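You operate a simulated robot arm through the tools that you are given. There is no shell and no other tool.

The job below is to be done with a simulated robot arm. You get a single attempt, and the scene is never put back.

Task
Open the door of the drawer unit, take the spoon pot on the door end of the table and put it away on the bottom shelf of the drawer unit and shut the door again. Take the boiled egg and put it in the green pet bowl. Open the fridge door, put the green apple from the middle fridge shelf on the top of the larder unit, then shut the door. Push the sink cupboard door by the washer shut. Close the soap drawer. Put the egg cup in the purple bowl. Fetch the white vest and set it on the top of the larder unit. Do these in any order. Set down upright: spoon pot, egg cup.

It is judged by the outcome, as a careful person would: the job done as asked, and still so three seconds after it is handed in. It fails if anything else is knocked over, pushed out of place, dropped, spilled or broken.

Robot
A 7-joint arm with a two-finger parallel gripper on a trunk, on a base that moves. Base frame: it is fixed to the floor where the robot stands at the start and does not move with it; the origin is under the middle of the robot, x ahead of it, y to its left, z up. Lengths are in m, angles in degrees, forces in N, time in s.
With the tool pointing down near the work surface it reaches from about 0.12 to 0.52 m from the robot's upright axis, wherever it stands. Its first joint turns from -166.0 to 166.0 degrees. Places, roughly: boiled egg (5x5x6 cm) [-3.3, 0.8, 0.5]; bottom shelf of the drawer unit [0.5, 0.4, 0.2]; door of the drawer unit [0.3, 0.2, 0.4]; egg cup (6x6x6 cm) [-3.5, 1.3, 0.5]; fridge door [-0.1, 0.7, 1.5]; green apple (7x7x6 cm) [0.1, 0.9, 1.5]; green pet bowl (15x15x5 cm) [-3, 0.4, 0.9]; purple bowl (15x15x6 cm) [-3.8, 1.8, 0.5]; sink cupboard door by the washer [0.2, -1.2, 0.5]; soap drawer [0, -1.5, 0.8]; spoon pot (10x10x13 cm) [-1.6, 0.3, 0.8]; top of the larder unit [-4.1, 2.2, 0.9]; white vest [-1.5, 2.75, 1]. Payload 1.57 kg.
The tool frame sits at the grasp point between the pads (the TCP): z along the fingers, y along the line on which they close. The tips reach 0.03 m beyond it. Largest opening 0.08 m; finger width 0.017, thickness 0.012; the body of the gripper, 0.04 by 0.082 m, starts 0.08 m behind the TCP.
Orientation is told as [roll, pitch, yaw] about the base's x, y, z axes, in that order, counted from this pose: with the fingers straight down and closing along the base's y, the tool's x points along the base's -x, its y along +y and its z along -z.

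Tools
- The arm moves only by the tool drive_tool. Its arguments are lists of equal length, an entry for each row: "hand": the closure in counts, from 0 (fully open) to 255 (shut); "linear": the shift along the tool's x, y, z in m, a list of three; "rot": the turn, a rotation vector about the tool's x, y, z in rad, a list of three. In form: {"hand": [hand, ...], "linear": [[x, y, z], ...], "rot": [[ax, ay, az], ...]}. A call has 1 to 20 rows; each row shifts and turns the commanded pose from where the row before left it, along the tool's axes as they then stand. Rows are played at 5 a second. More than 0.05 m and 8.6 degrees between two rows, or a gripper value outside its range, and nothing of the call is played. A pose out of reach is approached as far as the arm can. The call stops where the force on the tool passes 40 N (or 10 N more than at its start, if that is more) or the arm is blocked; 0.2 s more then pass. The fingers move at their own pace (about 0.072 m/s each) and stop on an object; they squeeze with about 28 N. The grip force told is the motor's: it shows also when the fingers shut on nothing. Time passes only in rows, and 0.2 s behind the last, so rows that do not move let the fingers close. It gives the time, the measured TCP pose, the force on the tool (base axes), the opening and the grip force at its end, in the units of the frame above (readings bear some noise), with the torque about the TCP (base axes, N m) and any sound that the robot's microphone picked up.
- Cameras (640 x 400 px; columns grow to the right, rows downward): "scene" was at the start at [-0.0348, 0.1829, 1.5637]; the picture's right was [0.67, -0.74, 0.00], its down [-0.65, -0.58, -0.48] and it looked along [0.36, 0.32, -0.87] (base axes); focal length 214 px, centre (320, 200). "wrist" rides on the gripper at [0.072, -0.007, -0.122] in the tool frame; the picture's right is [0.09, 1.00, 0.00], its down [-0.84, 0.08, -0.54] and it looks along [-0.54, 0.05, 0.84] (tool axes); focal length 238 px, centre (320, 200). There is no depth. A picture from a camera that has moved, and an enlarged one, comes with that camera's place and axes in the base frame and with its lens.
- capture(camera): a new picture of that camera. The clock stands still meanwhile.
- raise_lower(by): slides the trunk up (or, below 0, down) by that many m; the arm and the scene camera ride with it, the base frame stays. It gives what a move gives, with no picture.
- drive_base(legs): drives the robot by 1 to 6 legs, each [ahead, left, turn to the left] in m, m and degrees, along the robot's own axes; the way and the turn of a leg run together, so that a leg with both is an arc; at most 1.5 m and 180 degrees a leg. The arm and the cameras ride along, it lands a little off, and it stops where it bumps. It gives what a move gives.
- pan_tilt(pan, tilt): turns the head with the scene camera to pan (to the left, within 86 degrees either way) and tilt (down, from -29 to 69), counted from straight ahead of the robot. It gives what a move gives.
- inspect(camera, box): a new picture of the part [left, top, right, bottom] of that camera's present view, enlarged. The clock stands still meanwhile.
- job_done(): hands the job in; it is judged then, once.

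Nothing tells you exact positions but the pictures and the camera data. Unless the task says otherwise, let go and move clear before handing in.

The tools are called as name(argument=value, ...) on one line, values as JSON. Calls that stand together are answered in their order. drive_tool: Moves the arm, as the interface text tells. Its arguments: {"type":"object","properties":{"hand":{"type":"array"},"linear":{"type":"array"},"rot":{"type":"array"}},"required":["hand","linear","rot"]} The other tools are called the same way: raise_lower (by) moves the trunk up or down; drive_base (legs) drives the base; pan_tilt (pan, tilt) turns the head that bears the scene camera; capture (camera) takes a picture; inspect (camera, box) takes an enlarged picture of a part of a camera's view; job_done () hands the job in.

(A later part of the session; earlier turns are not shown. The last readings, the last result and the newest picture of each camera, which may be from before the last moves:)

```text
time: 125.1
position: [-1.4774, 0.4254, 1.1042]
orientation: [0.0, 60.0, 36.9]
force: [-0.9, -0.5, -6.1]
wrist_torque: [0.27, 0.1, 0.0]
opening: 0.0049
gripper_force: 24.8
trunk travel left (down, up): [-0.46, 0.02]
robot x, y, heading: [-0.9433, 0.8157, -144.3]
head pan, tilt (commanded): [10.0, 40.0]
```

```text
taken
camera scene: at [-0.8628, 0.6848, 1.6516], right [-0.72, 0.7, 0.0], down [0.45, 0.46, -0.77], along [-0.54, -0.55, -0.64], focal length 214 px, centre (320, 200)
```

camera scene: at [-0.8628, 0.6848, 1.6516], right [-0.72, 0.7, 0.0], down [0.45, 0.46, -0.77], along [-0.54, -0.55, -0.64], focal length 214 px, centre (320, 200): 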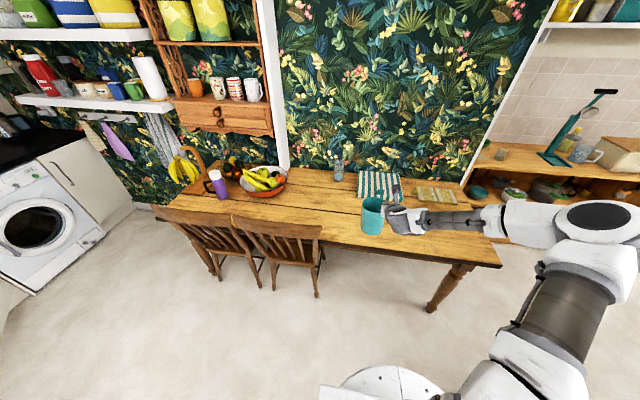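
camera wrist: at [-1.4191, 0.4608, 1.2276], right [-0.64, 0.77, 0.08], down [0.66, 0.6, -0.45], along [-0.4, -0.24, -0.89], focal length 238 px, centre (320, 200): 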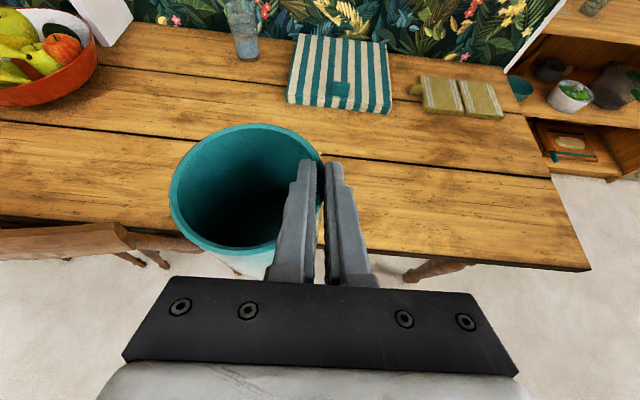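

The pot is held steadily at r≈0.66 m and z≈1.10. I'll turn left to face the sink end, drive along the aisle clear of the open door, then turn to face the drawer unit.

drive_base(legs=[[0, 0, 90], [0.3, -0.33, 0], [1.12, 0, 0]])

capture(camera="wrist")

capture(camera="scene")

```text
time: 140.4
position: [0.0281, -1.0331, 1.1045]
orientation: [-0.1, 60.0, 128.4]
force: [-1.1, 0.8, -6.5]
wrist_torque: [-0.12, 0.25, -0.01]
opening: 0.0048
gripper_force: 25.1
trunk travel left (down, up): [-0.46, 0.02]
robot x, y, heading: [-0.3665, -0.5107, -53.2]
head pan, tilt (commanded): [10.0, 40.0]
```

```text
taken
camera wrist: at [-0.0093, -0.9757, 1.2274], right [-0.75, -0.65, 0.08], down [-0.61, 0.65, -0.45], along [0.24, -0.39, -0.89], focal length 238 px, centre (320, 200)
```

wrist: 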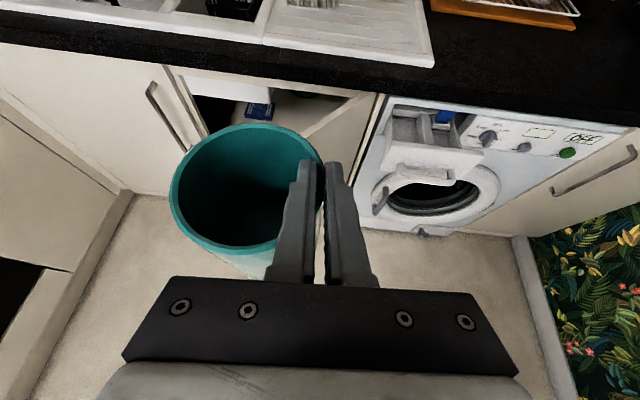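

```text
taken
camera scene: at [-0.2486, -0.421, 1.6516], right [-0.68, -0.73, 0.0], down [-0.47, 0.44, -0.77], along [0.56, -0.52, -0.64], focal length 214 px, centre (320, 200)
```

scene: 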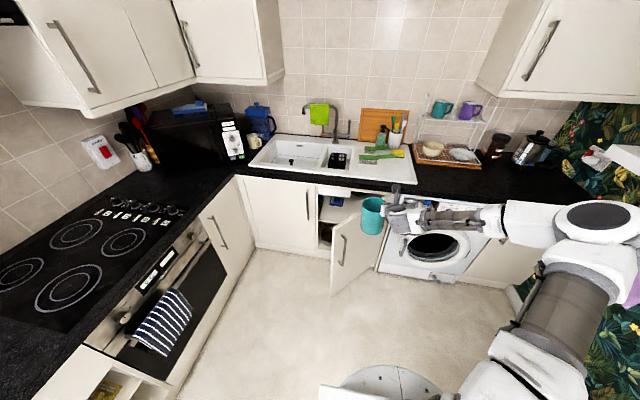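

I'm at s=-0.19, d=-0.60 in the aisle. I'll turn left to face the drawer unit, align, and lower the trunk.

drive_base(legs=[[0, 0, 88.9], [0, -0.03, 0]])

raise_lower(by=-0.4)

capture(camera="wrist")

capture(camera="scene")

```text
time: 146.4
position: [0.1772, -0.1435, 1.1046]
orientation: [0.0, 59.9, -142.7]
force: [-0.6, 0.8, -6.8]
wrist_torque: [-0.22, -0.11, 0.03]
opening: 0.005
gripper_force: 25.4
trunk travel left (down, up): [-0.46, 0.02]
robot x, y, heading: [-0.3546, -0.5357, 35.9]
head pan, tilt (commanded): [10.0, 40.0]
```

```text
time: 150.2
position: [0.1766, -0.144, 0.7033]
orientation: [0.0, 59.9, -142.7]
force: [-0.2, -0.3, -6.4]
wrist_torque: [-0.24, -0.07, 0.04]
opening: 0.0044
gripper_force: 24.9
trunk travel left (down, up): [-0.06, 0.42]
robot x, y, heading: [-0.3529, -0.5376, 35.8]
head pan, tilt (commanded): [10.0, 40.0]
```

```text
taken
camera wrist: at [0.1168, -0.1812, 0.8273], right [0.64, -0.77, 0.08], down [-0.66, -0.6, -0.45], along [0.39, 0.24, -0.89], focal length 238 px, centre (320, 200)
```

wrist: 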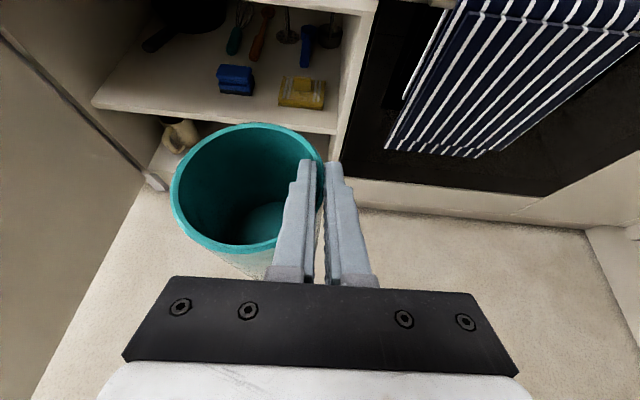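

```text
taken
camera scene: at [-0.4451, -0.4062, 1.2516], right [0.72, -0.7, 0.0], down [-0.45, -0.46, -0.77], along [0.53, 0.55, -0.64], focal length 214 px, centre (320, 200)
```

scene: 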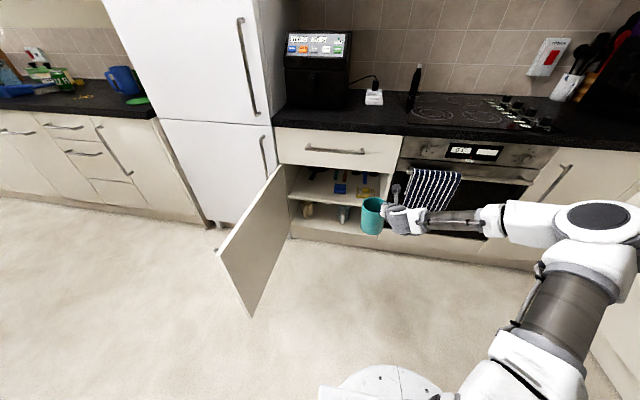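

The pot is lined up in front of the right part of the open cupboard. I'll zoom in to check the bottom shelf.

inspect(camera="scene", box=[265, 120, 425, 245])

raise_lower(by=-0.06)

```text
3.20 times, centred on (345, 182) of scene
camera zoom: at [-0.4451, -0.4062, 1.2516], right [0.72, -0.7, 0.0], down [-0.45, -0.46, -0.77], along [0.53, 0.55, -0.64], focal length 686 px, centre (240, 256)
```

zoom: 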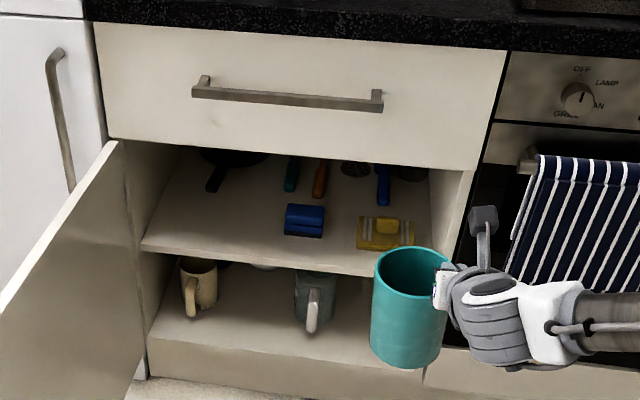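

```text
time: 151.2
position: [0.1765, -0.1432, 0.6432]
orientation: [0.0, 60.0, -142.8]
force: [-0.8, -0.7, -6.2]
wrist_torque: [-0.23, -0.07, 0.01]
opening: 0.0049
gripper_force: 25.2
trunk travel left (down, up): [0.0, 0.48]
robot x, y, heading: [-0.3575, -0.5323, 35.7]
head pan, tilt (commanded): [10.0, 40.0]
```

The bottom shelf is at z≈0.20 and the middle shelf's underside at z≈0.43. The mug stays left of s=-0.09, so my spot at s≈-0.18 is free. I'll extend slightly, then lower the pot in front of the opening.

drive_tool(hand=[255, 255, 255, 255, 255, 255, 255, 255, 255, 255, 255, 255, 255, 255, 255, 255, 255, 255, 255, 255], linear=[[0.01, 0, 0.0173], [0.01, 0, 0.0173], [0.01, 0, 0.0173], [0.01, 0, 0.0173], [0.01, 0, 0.0173], [0.01, 0, 0.0173], [0.01, 0, 0.0173], [-0.0178, 0, 0.0103], [-0.0178, 0, 0.0103], [-0.0178, 0, 0.0103], [-0.0178, 0, 0.0103], [-0.0178, 0, 0.0103], [-0.0178, 0, 0.0103], [-0.0178, 0, 0.0103], [-0.0178, 0, 0.0103], [-0.0178, 0, 0.0103], [-0.0178, 0, 0.0103], [-0.0178, 0, 0.0103], [-0.0178, 0, 0.0103], [-0.0178, 0, 0.0103]], rot=[[0, 0, 0], [0, 0, 0], [0, 0, 0], [0, 0, 0], [0, 0, 0], [0, 0, 0], [0, 0, 0], [0, 0, 0], [0, 0, 0], [0, 0, 0], [0, 0, 0], [0, 0, 0], [0, 0, 0], [0, 0, 0], [0, 0, 0], [0, 0, 0], [0, 0, 0], [0, 0, 0], [0, 0, 0], [0, 0, 0]])

capture(camera="wrist")

inspect(camera="scene", box=[265, 120, 425, 245])

```text
time: 155.4
position: [0.288, -0.0591, 0.377]
orientation: [-0.1, 60.0, -142.8]
force: [0.2, 0.9, -5.9]
wrist_torque: [-0.25, -0.08, 0.01]
opening: 0.0048
gripper_force: 25.2
trunk travel left (down, up): [0.0, 0.48]
robot x, y, heading: [-0.3546, -0.5346, 36.0]
head pan, tilt (commanded): [10.0, 40.0]
```

```text
taken
camera wrist: at [0.228, -0.097, 0.5009], right [0.64, -0.76, 0.08], down [-0.66, -0.6, -0.45], along [0.39, 0.24, -0.89], focal length 238 px, centre (320, 200)
```

wrist: 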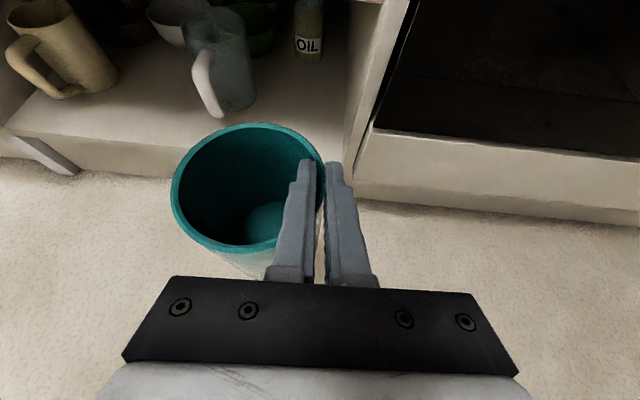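

```text
3.20 times, centred on (345, 182) of scene
camera zoom: at [-0.4451, -0.4062, 1.1916], right [0.72, -0.7, 0.0], down [-0.45, -0.46, -0.77], along [0.53, 0.55, -0.64], focal length 686 px, centre (240, 256)
```

zoom: 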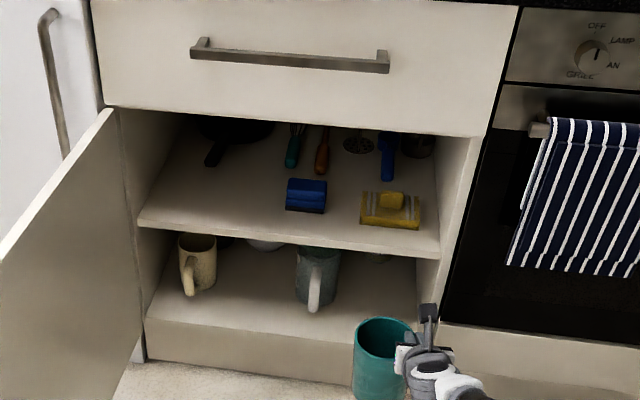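

The wrist view shows free shelf space between the mug (right edge s≈-0.105) and the side wall (s≈-0.267). I'll drive the base forward to bring the pot over the shelf, then check.

drive_base(legs=[[0.19, 0, 0]])

capture(camera="wrist")

pan_tilt(pan=10, tilt=55)

capture(camera="scene")

```text
time: 157.3
position: [0.4413, 0.053, 0.377]
orientation: [0.1, 60.1, -142.9]
force: [-0.2, -0.2, -6.1]
wrist_torque: [-0.23, -0.1, 0.0]
opening: 0.0051
gripper_force: 25.6
trunk travel left (down, up): [0.0, 0.48]
robot x, y, heading: [-0.1996, -0.4212, 36.0]
head pan, tilt (commanded): [10.0, 40.0]
```

```text
taken
camera wrist: at [0.3822, 0.0143, 0.5012], right [0.64, -0.76, 0.08], down [-0.66, -0.6, -0.45], along [0.39, 0.24, -0.89], focal length 238 px, centre (320, 200)
```

wrist: 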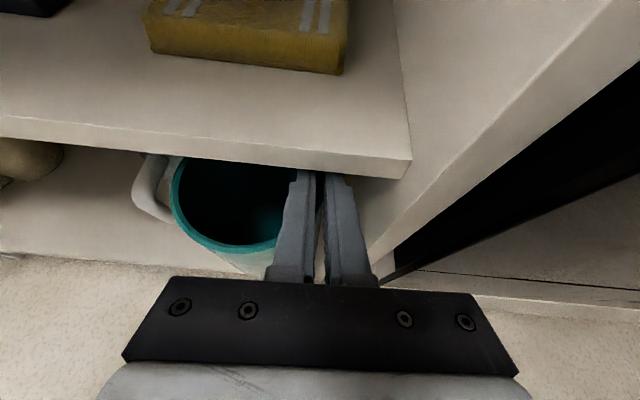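

```text
time: 158.1
position: [0.442, 0.0524, 0.3778]
orientation: [0.0, 60.0, -142.7]
force: [-0.7, 0.3, -6.5]
wrist_torque: [-0.27, -0.09, 0.0]
opening: 0.0049
gripper_force: 25.9
trunk travel left (down, up): [0.0, 0.48]
robot x, y, heading: [-0.1994, -0.421, 35.4]
head pan, tilt (commanded): [10.0, 55.0]
```

```text
taken
camera scene: at [-0.2999, -0.3042, 1.171], right [0.72, -0.7, 0.0], down [-0.57, -0.59, -0.57], along [0.4, 0.41, -0.82], focal length 214 px, centre (320, 200)
```

scene: 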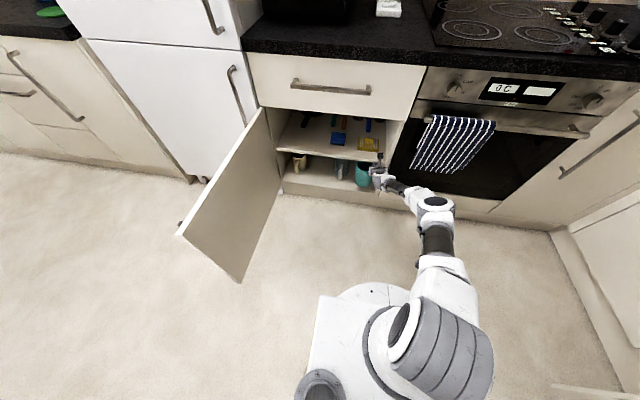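

The pot is inside the opening, below the middle shelf. I'll move 2 cm deeper and lower it gently until the shelf takes its weight.

drive_tool(hand=[255, 255, 255, 255, 255, 255, 255, 255], linear=[[0.005, 0, 0.0087], [0.006, 0, 0.0104], [-0.0087, 0, 0.005], [-0.0087, 0, 0.005], [-0.0061, 0, 0.0035], [-0.0043, 0, 0.0025], [-0.0026, 0, 0.0015], [0, 0, 0]], rot=[[0, 0, 0], [0, 0, 0], [0, 0, 0], [0, 0, 0], [0, 0, 0], [0, 0, 0], [0, 0, 0], [0, 0, 0]])

inspect(camera="scene", box=[270, 120, 430, 220])

capture(camera="wrist")

```text
time: 159.8
position: [0.4566, 0.0597, 0.3396]
orientation: [-0.2, 59.8, -142.7]
force: [-0.8, -0.5, -6.3]
wrist_torque: [-0.21, -0.13, -0.01]
opening: 0.0048
gripper_force: 24.7
out of reach, approached as far as the arm can: row 6
trunk travel left (down, up): [0.0, 0.48]
robot x, y, heading: [-0.1979, -0.4222, 35.4]
head pan, tilt (commanded): [10.0, 55.0]
```

```text
4.00 times, centred on (350, 170) of scene
camera zoom: at [-0.2999, -0.3043, 1.1709], right [0.72, -0.7, 0.0], down [-0.57, -0.59, -0.57], along [0.4, 0.41, -0.82], focal length 858 px, centre (200, 320)
```

zoom: 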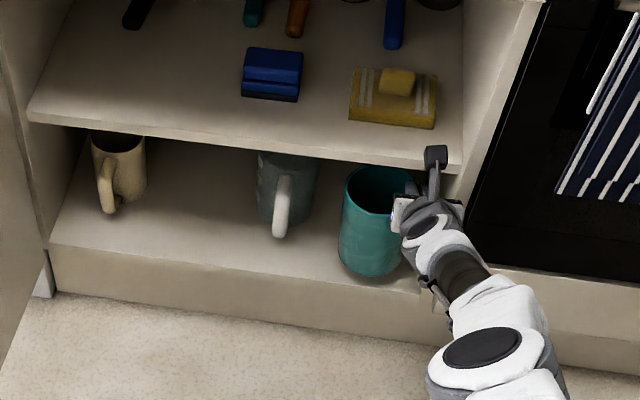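

```text
taken
camera wrist: at [0.3971, 0.0218, 0.4636], right [0.64, -0.76, 0.08], down [-0.66, -0.6, -0.45], along [0.39, 0.24, -0.89], focal length 238 px, centre (320, 200)
```

wrist: 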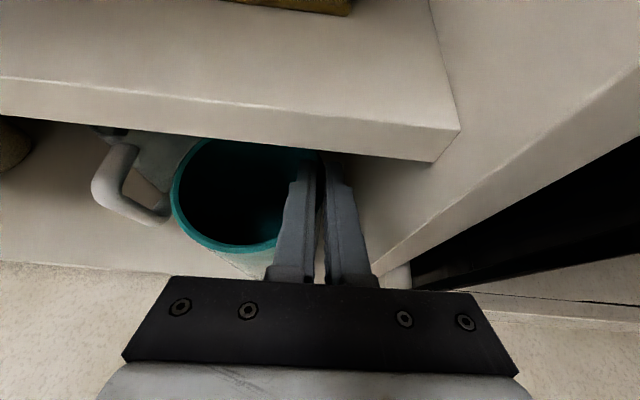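

The arm is at the edge of its reach and the pot hangs a few millimetres above the shelf. I'll shift the base back 3 cm and extend the arm by the same amount, then lower the last bit.

drive_base(legs=[[-0.035, 0, 0]])

drive_tool(hand=[255, 255, 255, 255], linear=[[0.006, 0, 0.0104], [0.006, 0, 0.0104], [0.006, 0, 0.0104], [0, 0, 0]], rot=[[0, 0, 0], [0, 0, 0], [0, 0, 0], [0, 0, 0]])

drive_tool(hand=[255, 255, 255], linear=[[-0.0026, 0, 0.0015], [-0.0026, 0, 0.0015], [0, 0, 0]], rot=[[0, 0, 0], [0, 0, 0], [0, 0, 0]])

```text
time: 160.8
position: [0.4301, 0.0385, 0.3403]
orientation: [0.0, 59.8, -142.9]
force: [-0.5, 0.6, -6.2]
wrist_torque: [-0.24, -0.05, -0.02]
opening: 0.0048
gripper_force: 25.5
trunk travel left (down, up): [0.0, 0.48]
robot x, y, heading: [-0.2282, -0.4402, 35.8]
head pan, tilt (commanded): [10.0, 55.0]
```

```text
time: 161.8
position: [0.431, 0.0392, 0.3423]
orientation: [0.0, 59.8, -142.8]
force: [-0.1, 1.4, -6.8]
wrist_torque: [-0.26, -0.11, 0.04]
opening: 0.0048
gripper_force: 25.2
out of reach, approached as far as the arm can: row 1, 2, 3
trunk travel left (down, up): [0.0, 0.48]
robot x, y, heading: [-0.2242, -0.4406, 35.8]
head pan, tilt (commanded): [10.0, 55.0]
```

```text
time: 162.6
position: [0.4313, 0.0373, 0.3411]
orientation: [0.0, 59.8, -142.9]
force: [0.6, 0.7, -6.1]
wrist_torque: [-0.26, -0.06, 0.03]
opening: 0.005
gripper_force: 25.0
out of reach, approached as far as the arm can: row 2
trunk travel left (down, up): [0.0, 0.48]
robot x, y, heading: [-0.2302, -0.4434, 36.0]
head pan, tilt (commanded): [10.0, 55.0]
```

Forward extension is blocked too, so the arm is stuck at a joint limit in this elbow-out posture. I'll back the pot clear of the shelf and find a posture that reaches lower.

drive_base(legs=[[-0.12, 0, 0]])

drive_tool(hand=[255, 255, 255, 255], linear=[[-0.01, 0, -0.0173], [-0.01, 0, -0.0173], [-0.0087, 0, 0.005], [-0.0087, 0, 0.005]], rot=[[0, 0, 0], [0, 0, 0], [0, 0, 0], [0, 0, 0]])

capture(camera="scene")

```text
time: 164.0
position: [0.3339, -0.0347, 0.3404]
orientation: [0.0, 59.8, -142.9]
force: [0.3, -0.2, -5.7]
wrist_torque: [-0.22, -0.07, 0.03]
opening: 0.0049
gripper_force: 25.4
trunk travel left (down, up): [0.0, 0.48]
robot x, y, heading: [-0.3269, -0.5144, 35.9]
head pan, tilt (commanded): [10.0, 55.0]
```

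```text
time: 165.0
position: [0.3015, -0.0598, 0.3207]
orientation: [0.1, 59.8, -142.7]
force: [0.0, 0.7, -5.7]
wrist_torque: [-0.22, -0.11, -0.01]
opening: 0.0048
gripper_force: 25.4
trunk travel left (down, up): [0.0, 0.48]
robot x, y, heading: [-0.3252, -0.5125, 35.6]
head pan, tilt (commanded): [10.0, 55.0]
```

```text
taken
camera scene: at [-0.4257, -0.3948, 1.1709], right [0.72, -0.7, 0.0], down [-0.57, -0.59, -0.57], along [0.4, 0.41, -0.82], focal length 214 px, centre (320, 200)
```

scene: 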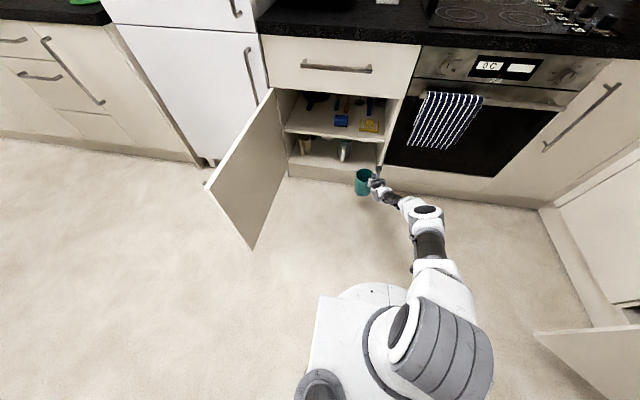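

A shorter radius does reach lower, so only full extension is limited. I'll raise slightly, drive forward again, and set the pot down from a closer stance.

drive_tool(hand=[255, 255, 255], linear=[[0.0087, 0, -0.005], [0.013, 0, -0.0075], [0, 0, 0]], rot=[[0, 0, 0], [0, 0, 0], [0, 0, 0]])

drive_base(legs=[[0.197, 0.007, 0]])

capture(camera="wrist")

```text
time: 165.8
position: [0.303, -0.0585, 0.3458]
orientation: [0.0, 59.8, -142.8]
force: [0.3, -0.2, -6.6]
wrist_torque: [-0.25, -0.09, 0.02]
opening: 0.0046
gripper_force: 25.7
trunk travel left (down, up): [0.0, 0.48]
robot x, y, heading: [-0.3236, -0.5134, 35.5]
head pan, tilt (commanded): [10.0, 55.0]
```

```text
time: 167.7
position: [0.4551, 0.0595, 0.3453]
orientation: [0.0, 59.9, -142.9]
force: [-0.9, -0.1, -6.9]
wrist_torque: [-0.22, -0.08, 0.03]
opening: 0.0048
gripper_force: 24.8
trunk travel left (down, up): [0.0, 0.48]
robot x, y, heading: [-0.1665, -0.3949, 35.7]
head pan, tilt (commanded): [10.0, 55.0]
```

```text
taken
camera wrist: at [0.3956, 0.0219, 0.4696], right [0.64, -0.77, 0.08], down [-0.66, -0.6, -0.45], along [0.39, 0.23, -0.89], focal length 238 px, centre (320, 200)
```

wrist: 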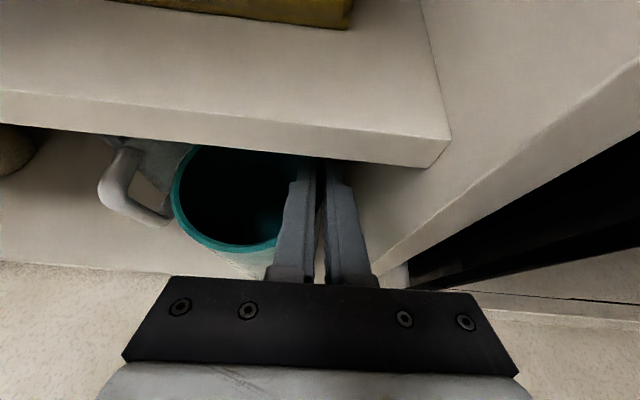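

The position is good: s=-0.226, d=0.40. I'll lower in small steps until the shelf takes the weight.

drive_tool(hand=[255, 255, 255, 255, 255, 255], linear=[[-0.00173, 0, 0.001], [-0.00173, 0, 0.001], [-0.00173, 0, 0.001], [-0.00173, 0, 0.001], [-0.00173, 0, 0.001], [0, 0, 0]], rot=[[0, 0, 0], [0, 0, 0], [0, 0, 0], [0, 0, 0], [0, 0, 0], [0, 0, 0]])

```text
time: 169.1
position: [0.4545, 0.0577, 0.3358]
orientation: [-0.1, 59.8, -142.9]
force: [0.0, 0.0, -5.9]
wrist_torque: [-0.24, -0.11, 0.0]
opening: 0.0047
gripper_force: 25.0
trunk travel left (down, up): [0.0, 0.48]
robot x, y, heading: [-0.1732, -0.3941, 35.7]
head pan, tilt (commanded): [10.0, 55.0]
```

drive_tool(hand=[255, 255, 255, 255, 255], linear=[[-0.00173, 0, 0.001], [-0.00173, 0, 0.001], [-0.00173, 0, 0.001], [-0.00173, 0, 0.001], [0, 0, 0]], rot=[[0, 0, 0], [0, 0, 0], [0, 0, 0], [0, 0, 0], [0, 0, 0]])

inspect(camera="scene", box=[270, 120, 430, 220])

```text
time: 170.3
position: [0.4558, 0.06, 0.3291]
orientation: [-0.1, 59.8, -142.9]
force: [0.2, 0.2, -6.0]
wrist_torque: [-0.25, -0.1, -0.01]
opening: 0.0047
gripper_force: 24.9
trunk travel left (down, up): [0.0, 0.48]
robot x, y, heading: [-0.1768, -0.3932, 35.9]
head pan, tilt (commanded): [10.0, 55.0]
```

```text
4.00 times, centred on (350, 170) of scene
camera zoom: at [-0.2723, -0.2761, 1.1709], right [0.72, -0.7, 0.0], down [-0.57, -0.59, -0.57], along [0.4, 0.41, -0.82], focal length 858 px, centre (200, 320)
```

zoom: 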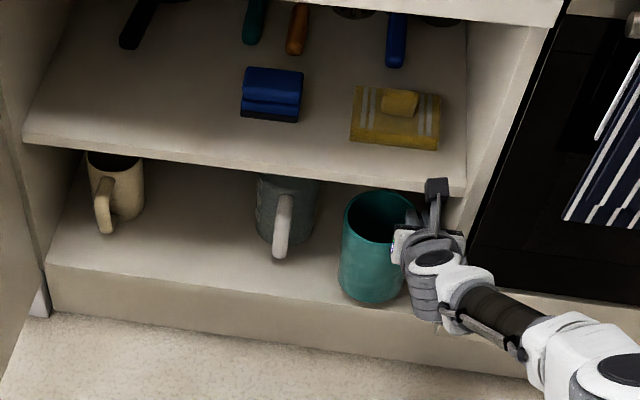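

Still no contact; I'll keep lowering in small steps.

drive_tool(hand=[255, 255, 255, 255, 255], linear=[[-0.00173, 0, 0.001], [-0.00173, 0, 0.001], [-0.00173, 0, 0.001], [-0.00173, 0, 0.001], [0, 0, 0]], rot=[[0, 0, 0], [0, 0, 0], [0, 0, 0], [0, 0, 0], [0, 0, 0]])

```text
time: 171.5
position: [0.455, 0.0593, 0.32]
orientation: [0.0, 59.8, -142.9]
force: [-0.4, 0.7, -7.1]
wrist_torque: [-0.29, -0.09, 0.0]
opening: 0.0047
gripper_force: 25.5
trunk travel left (down, up): [0.0, 0.48]
robot x, y, heading: [-0.1741, -0.3946, 35.7]
head pan, tilt (commanded): [10.0, 55.0]
```

drive_tool(hand=[255, 255, 255, 255, 255], linear=[[-0.00173, 0, 0.001], [-0.00173, 0, 0.001], [-0.00173, 0, 0.001], [-0.00173, 0, 0.001], [0, 0, 0]], rot=[[0, 0, 0], [0, 0, 0], [0, 0, 0], [0, 0, 0], [0, 0, 0]])

inspect(camera="scene", box=[310, 150, 410, 212])

capture(camera="wrist")

```text
time: 172.7
position: [0.4566, 0.0596, 0.3136]
orientation: [-0.1, 59.8, -142.9]
force: [0.7, 0.2, -5.0]
wrist_torque: [-0.18, -0.12, 0.01]
opening: 0.005
gripper_force: 25.2
trunk travel left (down, up): [0.0, 0.48]
robot x, y, heading: [-0.1741, -0.3966, 36.0]
head pan, tilt (commanded): [10.0, 55.0]
```

```text
6.40 times, centred on (360, 181) of scene
camera zoom: at [-0.2724, -0.2762, 1.1709], right [0.72, -0.7, 0.0], down [-0.57, -0.59, -0.57], along [0.4, 0.41, -0.82], focal length 1373 px, centre (64, 322)
```

zoom: 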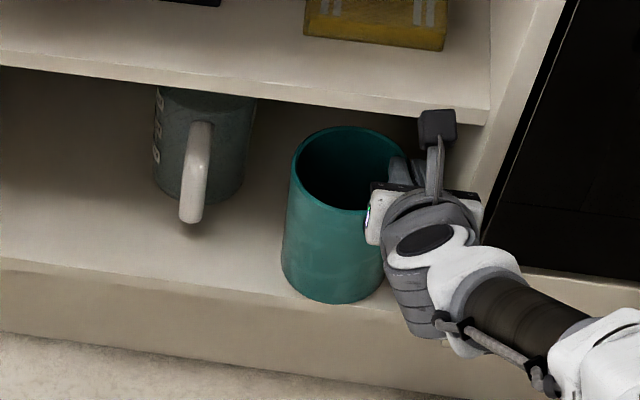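

```text
taken
camera wrist: at [0.3955, 0.022, 0.4368], right [0.64, -0.77, 0.08], down [-0.66, -0.6, -0.45], along [0.39, 0.23, -0.89], focal length 238 px, centre (320, 200)
```

wrist: 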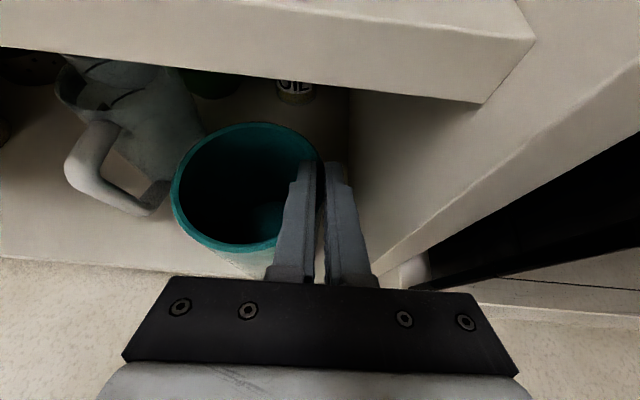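

Contact seems to be starting. I'll lower a little more until the weight comes off.

drive_tool(hand=[255, 255, 255], linear=[[-0.00173, 0, 0.001], [-0.00173, 0, 0.001], [0, 0, 0]], rot=[[0, 0, 0], [0, 0, 0], [0, 0, 0]])

```text
time: 173.5
position: [0.4562, 0.0591, 0.3104]
orientation: [0.2, 59.9, -142.8]
force: [1.9, -3.6, 3.1]
wrist_torque: [0.09, -0.08, -0.08]
opening: 0.0047
gripper_force: 25.3
trunk travel left (down, up): [0.0, 0.48]
robot x, y, heading: [-0.1713, -0.3933, 35.8]
head pan, tilt (commanded): [10.0, 55.0]
```

The pot now rests on the shelf (z≈0.178). I'll open the fingers slightly, rise a little and back straight out.

drive_tool(hand=[225, 190, 170, 170, 170], linear=[[0, 0, 0], [0, 0, 0], [0, 0, 0], [0, 0, 0], [0, 0, 0]], rot=[[0, 0, 0], [0, 0, 0], [0, 0, 0], [0, 0, 0], [0, 0, 0]])

capture(camera="wrist")

```text
time: 174.7
position: [0.4542, 0.06, 0.3111]
orientation: [0.0, 59.8, -142.8]
force: [0.0, -0.3, -0.3]
wrist_torque: [0.0, 0.02, 0.02]
opening: 0.0266
gripper_force: 0.2
trunk travel left (down, up): [0.0, 0.48]
robot x, y, heading: [-0.1725, -0.3925, 35.5]
head pan, tilt (commanded): [10.0, 55.0]
```

```text
taken
camera wrist: at [0.3956, 0.022, 0.4331], right [0.64, -0.77, 0.08], down [-0.66, -0.6, -0.45], along [0.39, 0.23, -0.89], focal length 238 px, centre (320, 200)
```

wrist: 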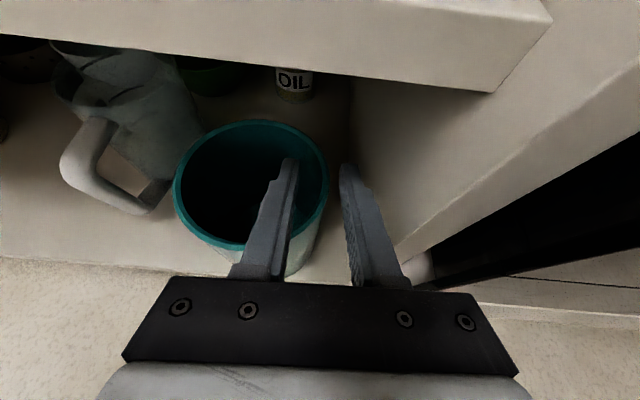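

Released cleanly. I'll rise 2 cm and withdraw along the tool axis.

drive_tool(hand=[170, 170, 170, 170, 170, 170, 170], linear=[[0.0087, 0, -0.005], [0.0087, 0, -0.005], [0, 0, -0.02], [0, 0, -0.025], [0, 0, -0.03], [0, 0, -0.03], [0, 0, -0.03]], rot=[[0, 0, 0], [0, 0, 0], [0, 0, 0], [0, 0, 0], [0, 0, 0], [0, 0, 0], [0, 0, 0]])

capture(camera="wrist")

inspect(camera="scene", box=[290, 130, 410, 205])

```text
time: 176.3
position: [0.3628, -0.0112, 0.3987]
orientation: [-0.1, 59.8, -142.8]
force: [0.5, 0.1, 0.0]
wrist_torque: [-0.05, 0.0, 0.02]
opening: 0.0265
gripper_force: 0.1
trunk travel left (down, up): [0.0, 0.48]
robot x, y, heading: [-0.1728, -0.393, 35.4]
head pan, tilt (commanded): [10.0, 55.0]
```

```text
taken
camera wrist: at [0.3026, -0.0486, 0.5217], right [0.64, -0.77, 0.08], down [-0.66, -0.6, -0.45], along [0.39, 0.23, -0.89], focal length 238 px, centre (320, 200)
```

wrist: 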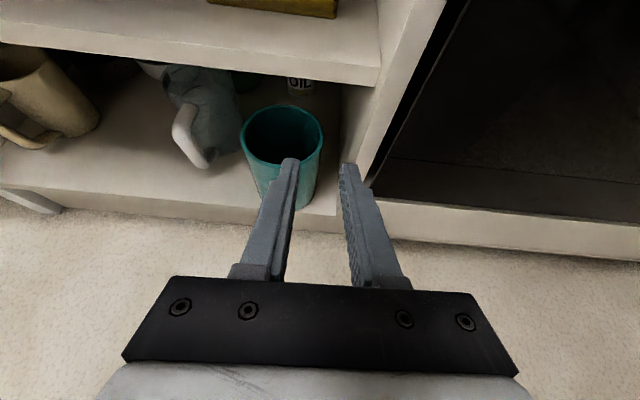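

```text
5.33 times, centred on (350, 168) of scene
camera zoom: at [-0.2726, -0.2764, 1.1709], right [0.72, -0.7, 0.0], down [-0.57, -0.59, -0.57], along [0.4, 0.41, -0.82], focal length 1144 px, centre (160, 373)
```

zoom: 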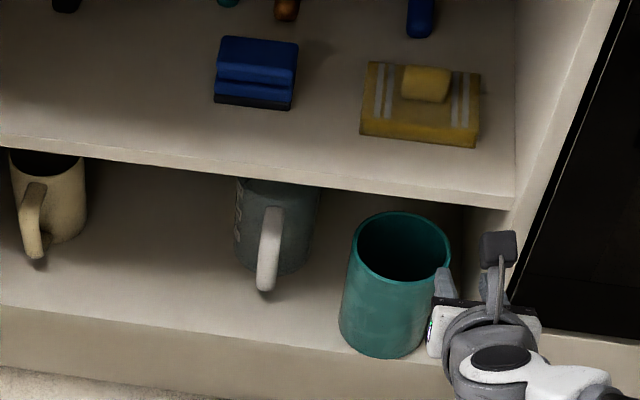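

The pot stands upright but nearly flush with the shelf's front edge. I'll nudge it about 4 cm deeper with closed fingers low on its body, re-tilting to reach low enough.

drive_tool(hand=[255, 255, 255, 255, 255, 255, 255, 255, 255, 255, 255], linear=[[0, -0.025, 0], [0, -0.0235, 0], [0, 0, 0], [0, 0, 0], [0, 0, 0], [-0.0161, 0, 0.0192], [-0.0161, 0, 0.0192], [-0.0161, 0, 0.0192], [-0.0161, 0, 0.0192], [-0.0161, 0, 0.0192], [-0.0145, 0, 0.0172]], rot=[[0, 0, 0], [0, 0, 0], [0, -0.117, 0], [0, -0.117, 0], [0, -0.117, 0], [0, 0, 0], [0, 0, 0], [0, 0, 0], [0, 0, 0], [0, 0, 0], [0, 0, 0]])

capture(camera="wrist")

inspect(camera="scene", box=[290, 130, 410, 205])

```text
time: 178.7
position: [0.3328, 0.0293, 0.2491]
orientation: [0.1, 39.7, -142.9]
force: [-0.3, 0.0, -0.6]
wrist_torque: [0.01, -0.02, 0.0]
opening: 0.0
gripper_force: 21.1
trunk travel left (down, up): [0.0, 0.48]
robot x, y, heading: [-0.1718, -0.3943, 35.5]
head pan, tilt (commanded): [10.0, 55.0]
```

```text
taken
camera wrist: at [0.3106, 0.0194, 0.3886], right [0.66, -0.75, 0.06], down [-0.74, -0.66, -0.12], along [0.13, 0.03, -0.99], focal length 238 px, centre (320, 200)
```

wrist: 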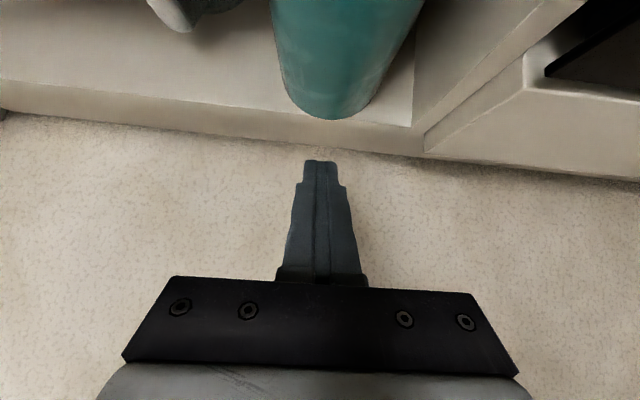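

```text
5.33 times, centred on (350, 168) of scene
camera zoom: at [-0.2727, -0.2764, 1.171], right [0.72, -0.7, 0.0], down [-0.57, -0.59, -0.57], along [0.4, 0.41, -0.82], focal length 1144 px, centre (160, 373)
```

zoom: 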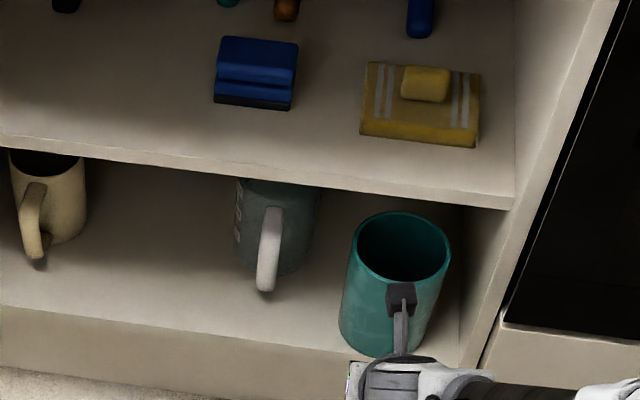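

The pot is flush with the shelf edge (d≈0.364). I'll push it forward gently about 4 cm.

drive_tool(hand=[255, 255, 255, 255, 255, 255, 255, 255, 255, 255, 255, 255, 255], linear=[[0.0115, 0, 0.0096], [0.0115, 0, 0.0096], [0.0092, 0, 0.0077], [0.0038, 0, 0.0032], [0.0038, 0, 0.0032], [0.0038, 0, 0.0032], [0.0038, 0, 0.0032], [0.0038, 0, 0.0032], [0.0038, 0, 0.0032], [0.0038, 0, 0.0032], [0.0038, 0, 0.0032], [0.0038, 0, 0.0032], [0.0038, 0, 0.0032]], rot=[[0, 0, 0], [0, 0, 0], [0, 0, 0], [0, 0, 0], [0, 0, 0], [0, 0, 0], [0, 0, 0], [0, 0, 0], [0, 0, 0], [0, 0, 0], [0, 0, 0], [0, 0, 0], [0, 0, 0]])

capture(camera="wrist")

inspect(camera="scene", box=[290, 130, 410, 205])

```text
time: 181.5
position: [0.3927, 0.0692, 0.2384]
orientation: [0.3, 38.0, -142.9]
force: [0.6, 0.2, 0.3]
wrist_torque: [-0.04, 0.03, 0.03]
opening: 0.0
gripper_force: 21.3
out of reach, approached as far as the arm can: row 12, 13
trunk travel left (down, up): [0.0, 0.48]
robot x, y, heading: [-0.174, -0.3946, 35.6]
head pan, tilt (commanded): [10.0, 55.0]
```

```text
taken
camera wrist: at [0.3734, 0.0621, 0.3789], right [0.66, -0.75, 0.06], down [-0.75, -0.66, -0.09], along [0.11, 0.01, -0.99], focal length 238 px, centre (320, 200)
```

wrist: 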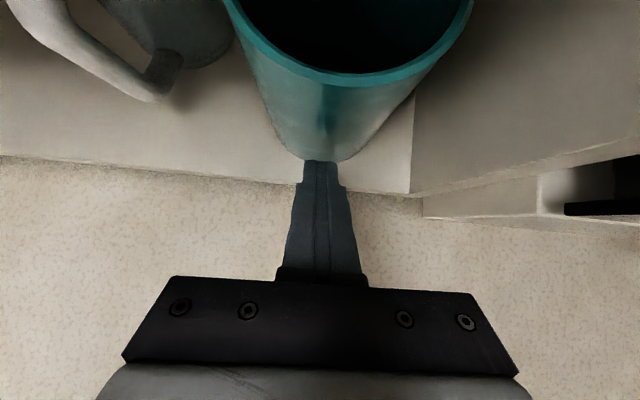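

```text
5.33 times, centred on (350, 168) of scene
camera zoom: at [-0.2727, -0.2764, 1.1709], right [0.72, -0.7, 0.0], down [-0.57, -0.59, -0.57], along [0.4, 0.41, -0.82], focal length 1144 px, centre (160, 373)
```

zoom: 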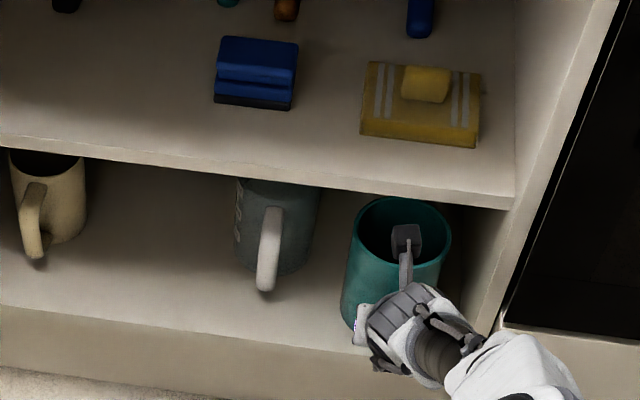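

The pot is now about 2 cm inside the shelf edge and upright. I'll withdraw, raise up, and prepare to swing the door shut.

drive_tool(hand=[255, 255, 255, 255, 255, 255], linear=[[-0.0118, 0, -0.0093], [-0.0236, 0, -0.0185], [-0.0236, 0, -0.0185], [-0.0236, 0, -0.0185], [-0.0236, 0, -0.0185], [-0.0236, 0, -0.0185]], rot=[[0, 0, 0], [0, 0, 0], [0, 0, 0], [0, 0, 0], [0, 0, 0], [0, 0, 0]])

capture(camera="wrist")

raise_lower(by=0.4)

drive_base(legs=[[-0.2, 0.166, 1.3]])

capture(camera="scene")

```text
time: 182.9
position: [0.2684, -0.02, 0.2381]
orientation: [0.0, 39.8, -143.0]
force: [0.1, -0.7, 0.0]
wrist_torque: [-0.03, -0.01, -0.02]
opening: 0.0001
gripper_force: 21.9
out of reach, approached as far as the arm can: row 1
trunk travel left (down, up): [0.0, 0.48]
robot x, y, heading: [-0.1741, -0.3925, 35.8]
head pan, tilt (commanded): [10.0, 55.0]
```

```text
taken
camera wrist: at [0.2452, -0.0288, 0.3776], right [0.66, -0.75, 0.06], down [-0.74, -0.66, -0.12], along [0.13, 0.03, -0.99], focal length 238 px, centre (320, 200)
```

wrist: 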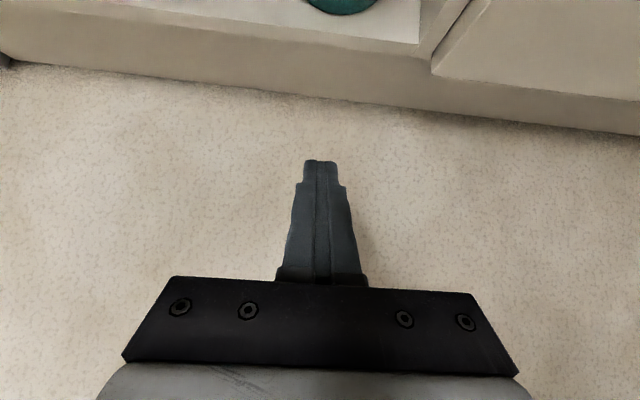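

```text
time: 186.7
position: [0.269, -0.0191, 0.6365]
orientation: [0.0, 39.7, -142.9]
force: [0.1, 0.7, 0.8]
wrist_torque: [-0.01, -0.03, 0.0]
opening: 0.0001
gripper_force: 21.2
trunk travel left (down, up): [-0.4, 0.08]
robot x, y, heading: [-0.1749, -0.3959, 35.9]
head pan, tilt (commanded): [10.0, 55.0]
```

```text
time: 188.7
position: [-0.002, 0.0043, 0.6365]
orientation: [0.0, 39.7, -141.6]
force: [-0.8, -0.5, 0.2]
wrist_torque: [0.03, -0.03, -0.01]
opening: 0.0
gripper_force: 21.3
trunk travel left (down, up): [-0.4, 0.08]
robot x, y, heading: [-0.4344, -0.3791, 37.0]
head pan, tilt (commanded): [10.0, 55.0]
```

```text
taken
camera scene: at [-0.5378, -0.2649, 1.5709], right [0.73, -0.68, 0.0], down [-0.56, -0.6, -0.57], along [0.39, 0.42, -0.82], focal length 214 px, centre (320, 200)
```

scene: 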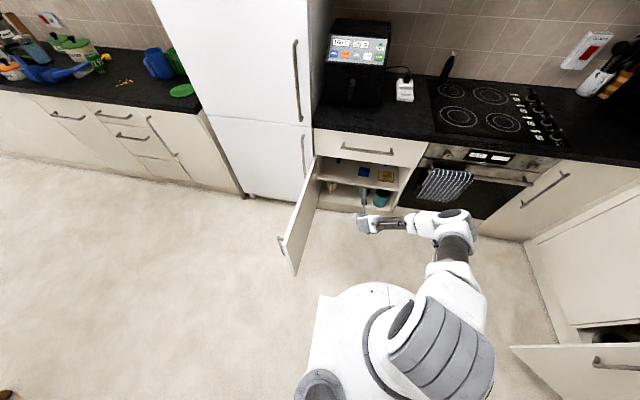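

The door stands at about 95°, with its free edge near s=0.35, d=-0.24. I'll lift the tool over the door to its outer side.

drive_tool(hand=[255, 255, 255, 255, 255, 255, 255, 255, 255, 255, 255], linear=[[0.0217, 0, -0.0261], [0.0217, 0, -0.0261], [0.0217, 0, -0.0261], [0.0217, 0, -0.0261], [0.0217, 0, -0.0261], [0, 0, 0], [0, 0, 0], [0, 0, 0], [0, 0, 0], [0, 0, 0], [0, 0, 0]], rot=[[0, 0, 0], [0, 0, 0], [0, 0, 0], [0, 0, 0], [0, 0, 0], [0, -0.1155, 0], [0, -0.1155, 0], [0, -0.1155, 0], [0, -0.1155, 0], [0, -0.1155, 0], [0, -0.1155, 0]])

drive_tool(hand=[255, 255, 255, 255, 255, 255, 255, 255, 255, 255, 255], linear=[[-0.016, -0.043, 0], [-0.016, -0.043, 0], [-0.016, -0.043, 0], [-0.016, -0.043, 0], [-0.016, -0.043, 0], [-0.016, -0.043, 0], [-0.016, -0.043, 0], [-0.016, -0.043, 0], [-0.016, -0.043, 0], [-0.016, -0.043, 0], [0, 0, 0]], rot=[[0, 0, 0], [0, 0, 0], [0, 0, 0], [0, 0, 0], [0, 0, 0], [0, 0, 0], [0, 0, 0], [0, 0, 0], [0, 0, 0], [0, 0, 0], [0, 0, 0]])

capture(camera="wrist")

capture(camera="scene")

```text
time: 191.1
position: [-0.0022, 0.0045, 0.8069]
orientation: [-0.1, -0.1, -141.7]
force: [-0.2, -0.5, -0.8]
wrist_torque: [0.0, 0.02, 0.0]
opening: 0.0
gripper_force: 21.2
trunk travel left (down, up): [-0.4, 0.08]
robot x, y, heading: [-0.4391, -0.3843, 37.2]
head pan, tilt (commanded): [10.0, 55.0]
```

```text
time: 193.5
position: [-0.394, 0.2416, 0.8071]
orientation: [0.0, 0.1, -141.7]
force: [0.1, -0.3, 0.5]
wrist_torque: [0.0, -0.02, -0.03]
opening: 0.0
gripper_force: 21.3
trunk travel left (down, up): [-0.4, 0.08]
robot x, y, heading: [-0.4355, -0.3785, 36.7]
head pan, tilt (commanded): [10.0, 55.0]
```

```text
taken
camera wrist: at [-0.3436, 0.2907, 0.9288], right [0.69, -0.72, 0.0], down [-0.61, -0.58, 0.54], along [-0.39, -0.37, -0.84], focal length 238 px, centre (320, 200)
```

wrist: 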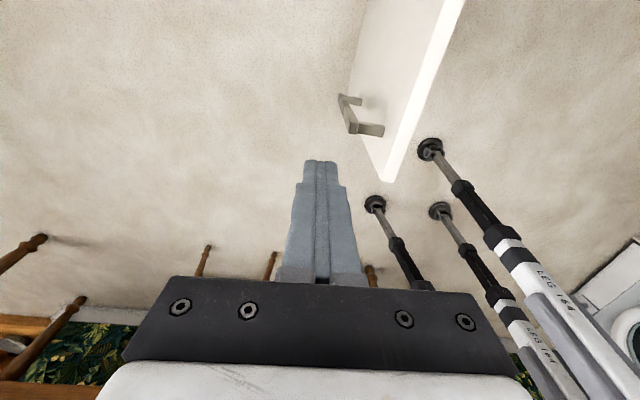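

```text
taken
camera scene: at [-0.538, -0.2648, 1.5709], right [0.73, -0.68, 0.0], down [-0.56, -0.6, -0.57], along [0.39, 0.42, -0.82], focal length 214 px, centre (320, 200)
```

scene: 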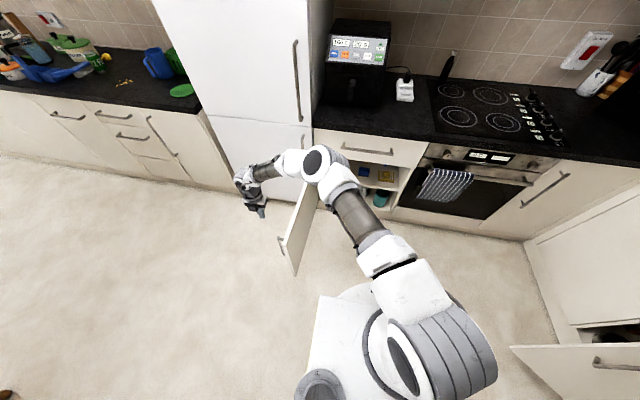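

My fingers are on the outer side of the door. I'll lower to handle height and sweep the door back toward closed.

raise_lower(by=-0.2)

drive_tool(hand=[255, 255, 255, 255, 255, 255, 255, 255, 255, 255, 255, 255, 255, 255, 255, 255, 255], linear=[[-0.003, 0.0164, 0], [-0.003, 0.0164, 0], [-0.003, 0.0164, 0], [-0.003, 0.0164, 0], [-0.003, 0.0164, 0], [0, 0.0207, 0], [0, 0.0207, 0], [0, 0.0207, 0], [0, 0.0207, 0], [0.0033, 0.0205, 0], [0.0033, 0.0205, 0], [0.0033, 0.0205, 0], [0.0033, 0.0205, 0], [0.0063, 0.02, 0], [0.0063, 0.02, 0], [0.0063, 0.02, 0], [0.0063, 0.02, 0]], rot=[[0, 0, 0], [0, 0, 0], [0, 0, 0], [0, 0, 0], [0, 0, 0], [0, 0, 0], [0, 0, 0], [0, 0, 0], [0, 0, 0], [0, 0, 0], [0, 0, 0], [0, 0, 0], [0, 0, 0], [0, 0, 0], [0, 0, 0], [0, 0, 0], [0, 0, 0]])

capture(camera="scene")

```text
time: 195.7
position: [-0.3949, 0.2419, 0.6074]
orientation: [-0.1, 0.0, -141.7]
force: [-0.2, 0.6, -0.4]
wrist_torque: [0.01, 0.03, 0.01]
opening: 0.0
gripper_force: 21.7
trunk travel left (down, up): [-0.2, 0.28]
robot x, y, heading: [-0.4357, -0.3776, 37.1]
head pan, tilt (commanded): [10.0, 55.0]
```

```text
time: 199.3
position: [-0.1734, -0.001, 0.6067]
orientation: [0.1, -0.1, -141.6]
force: [-0.4, -0.3, 0.0]
wrist_torque: [-0.02, 0.01, 0.0]
opening: 0.0
gripper_force: 21.0
trunk travel left (down, up): [-0.2, 0.28]
robot x, y, heading: [-0.4344, -0.3776, 36.9]
head pan, tilt (commanded): [10.0, 55.0]
```

```text
taken
camera scene: at [-0.5379, -0.2648, 1.3709], right [0.73, -0.68, 0.0], down [-0.56, -0.6, -0.57], along [0.39, 0.42, -0.82], focal length 214 px, centre (320, 200)
```

scene: 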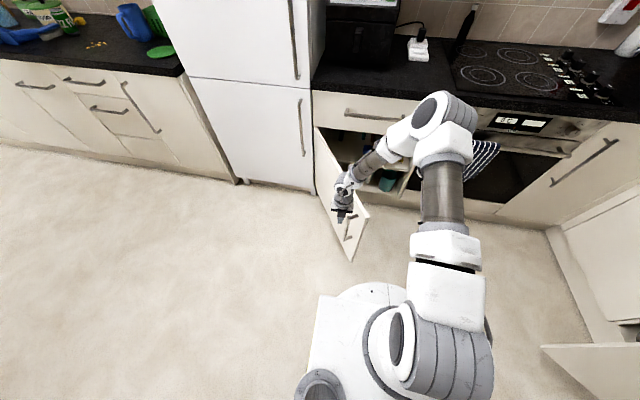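

The door is swinging closed, now about 60°. I'll continue the sweep.

drive_tool(hand=[255, 255, 255, 255, 255, 255, 255, 255, 255, 255, 255, 255, 255, 255, 255], linear=[[0.0093, 0.0186, 0], [0.0093, 0.0186, 0], [0.0093, 0.0186, 0], [0.0093, 0.0186, 0], [0.012, 0.0169, 0], [0.012, 0.0169, 0], [0.012, 0.0169, 0], [0.012, 0.0169, 0], [0.0148, 0.015, 0], [0.0148, 0.015, 0], [0.0148, 0.015, 0], [0.0148, 0.015, 0], [0.018, 0.011, 0], [0.018, 0.01, 0], [0.018, 0.01, 0]], rot=[[0, 0, 0], [0, 0, 0], [0, 0, 0], [0, 0, 0], [0, 0, 0], [0, 0, 0], [0, 0, 0], [0, 0, 0], [0, 0, 0], [0, 0, 0], [0, 0, 0], [0, 0, 0], [0, 0, 0], [0, 0, 0], [0, 0, 0]])

capture(camera="scene")

capture(camera="wrist")

```text
time: 202.5
position: [0.1278, -0.06, 0.6067]
orientation: [0.0, -0.1, -141.7]
force: [-0.1, 0.0, 1.1]
wrist_torque: [-0.01, 0.0, -0.01]
opening: 0.0
gripper_force: 21.5
trunk travel left (down, up): [-0.2, 0.28]
robot x, y, heading: [-0.4347, -0.3791, 37.1]
head pan, tilt (commanded): [10.0, 55.0]
```

```text
taken
camera scene: at [-0.5379, -0.265, 1.3709], right [0.73, -0.68, 0.0], down [-0.56, -0.6, -0.57], along [0.39, 0.42, -0.82], focal length 214 px, centre (320, 200)
```

scene: 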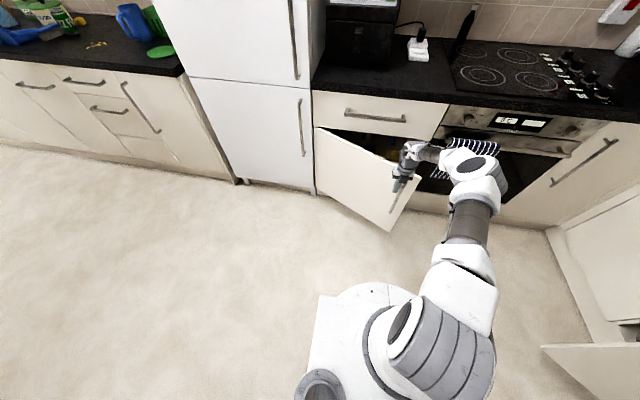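

```text
taken
camera wrist: at [0.179, -0.012, 0.7289], right [0.69, -0.72, 0.0], down [-0.61, -0.58, 0.54], along [-0.39, -0.37, -0.84], focal length 238 px, centre (320, 200)
```

wrist: 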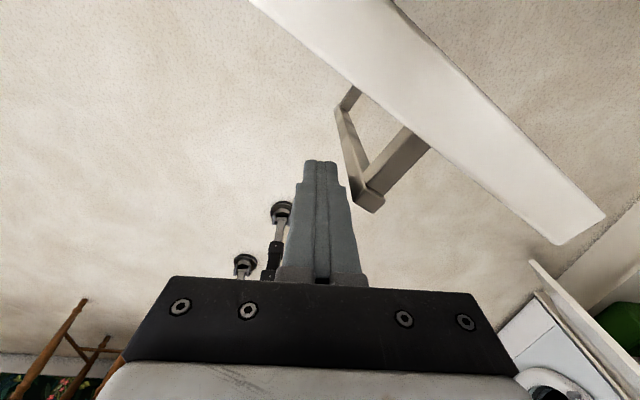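

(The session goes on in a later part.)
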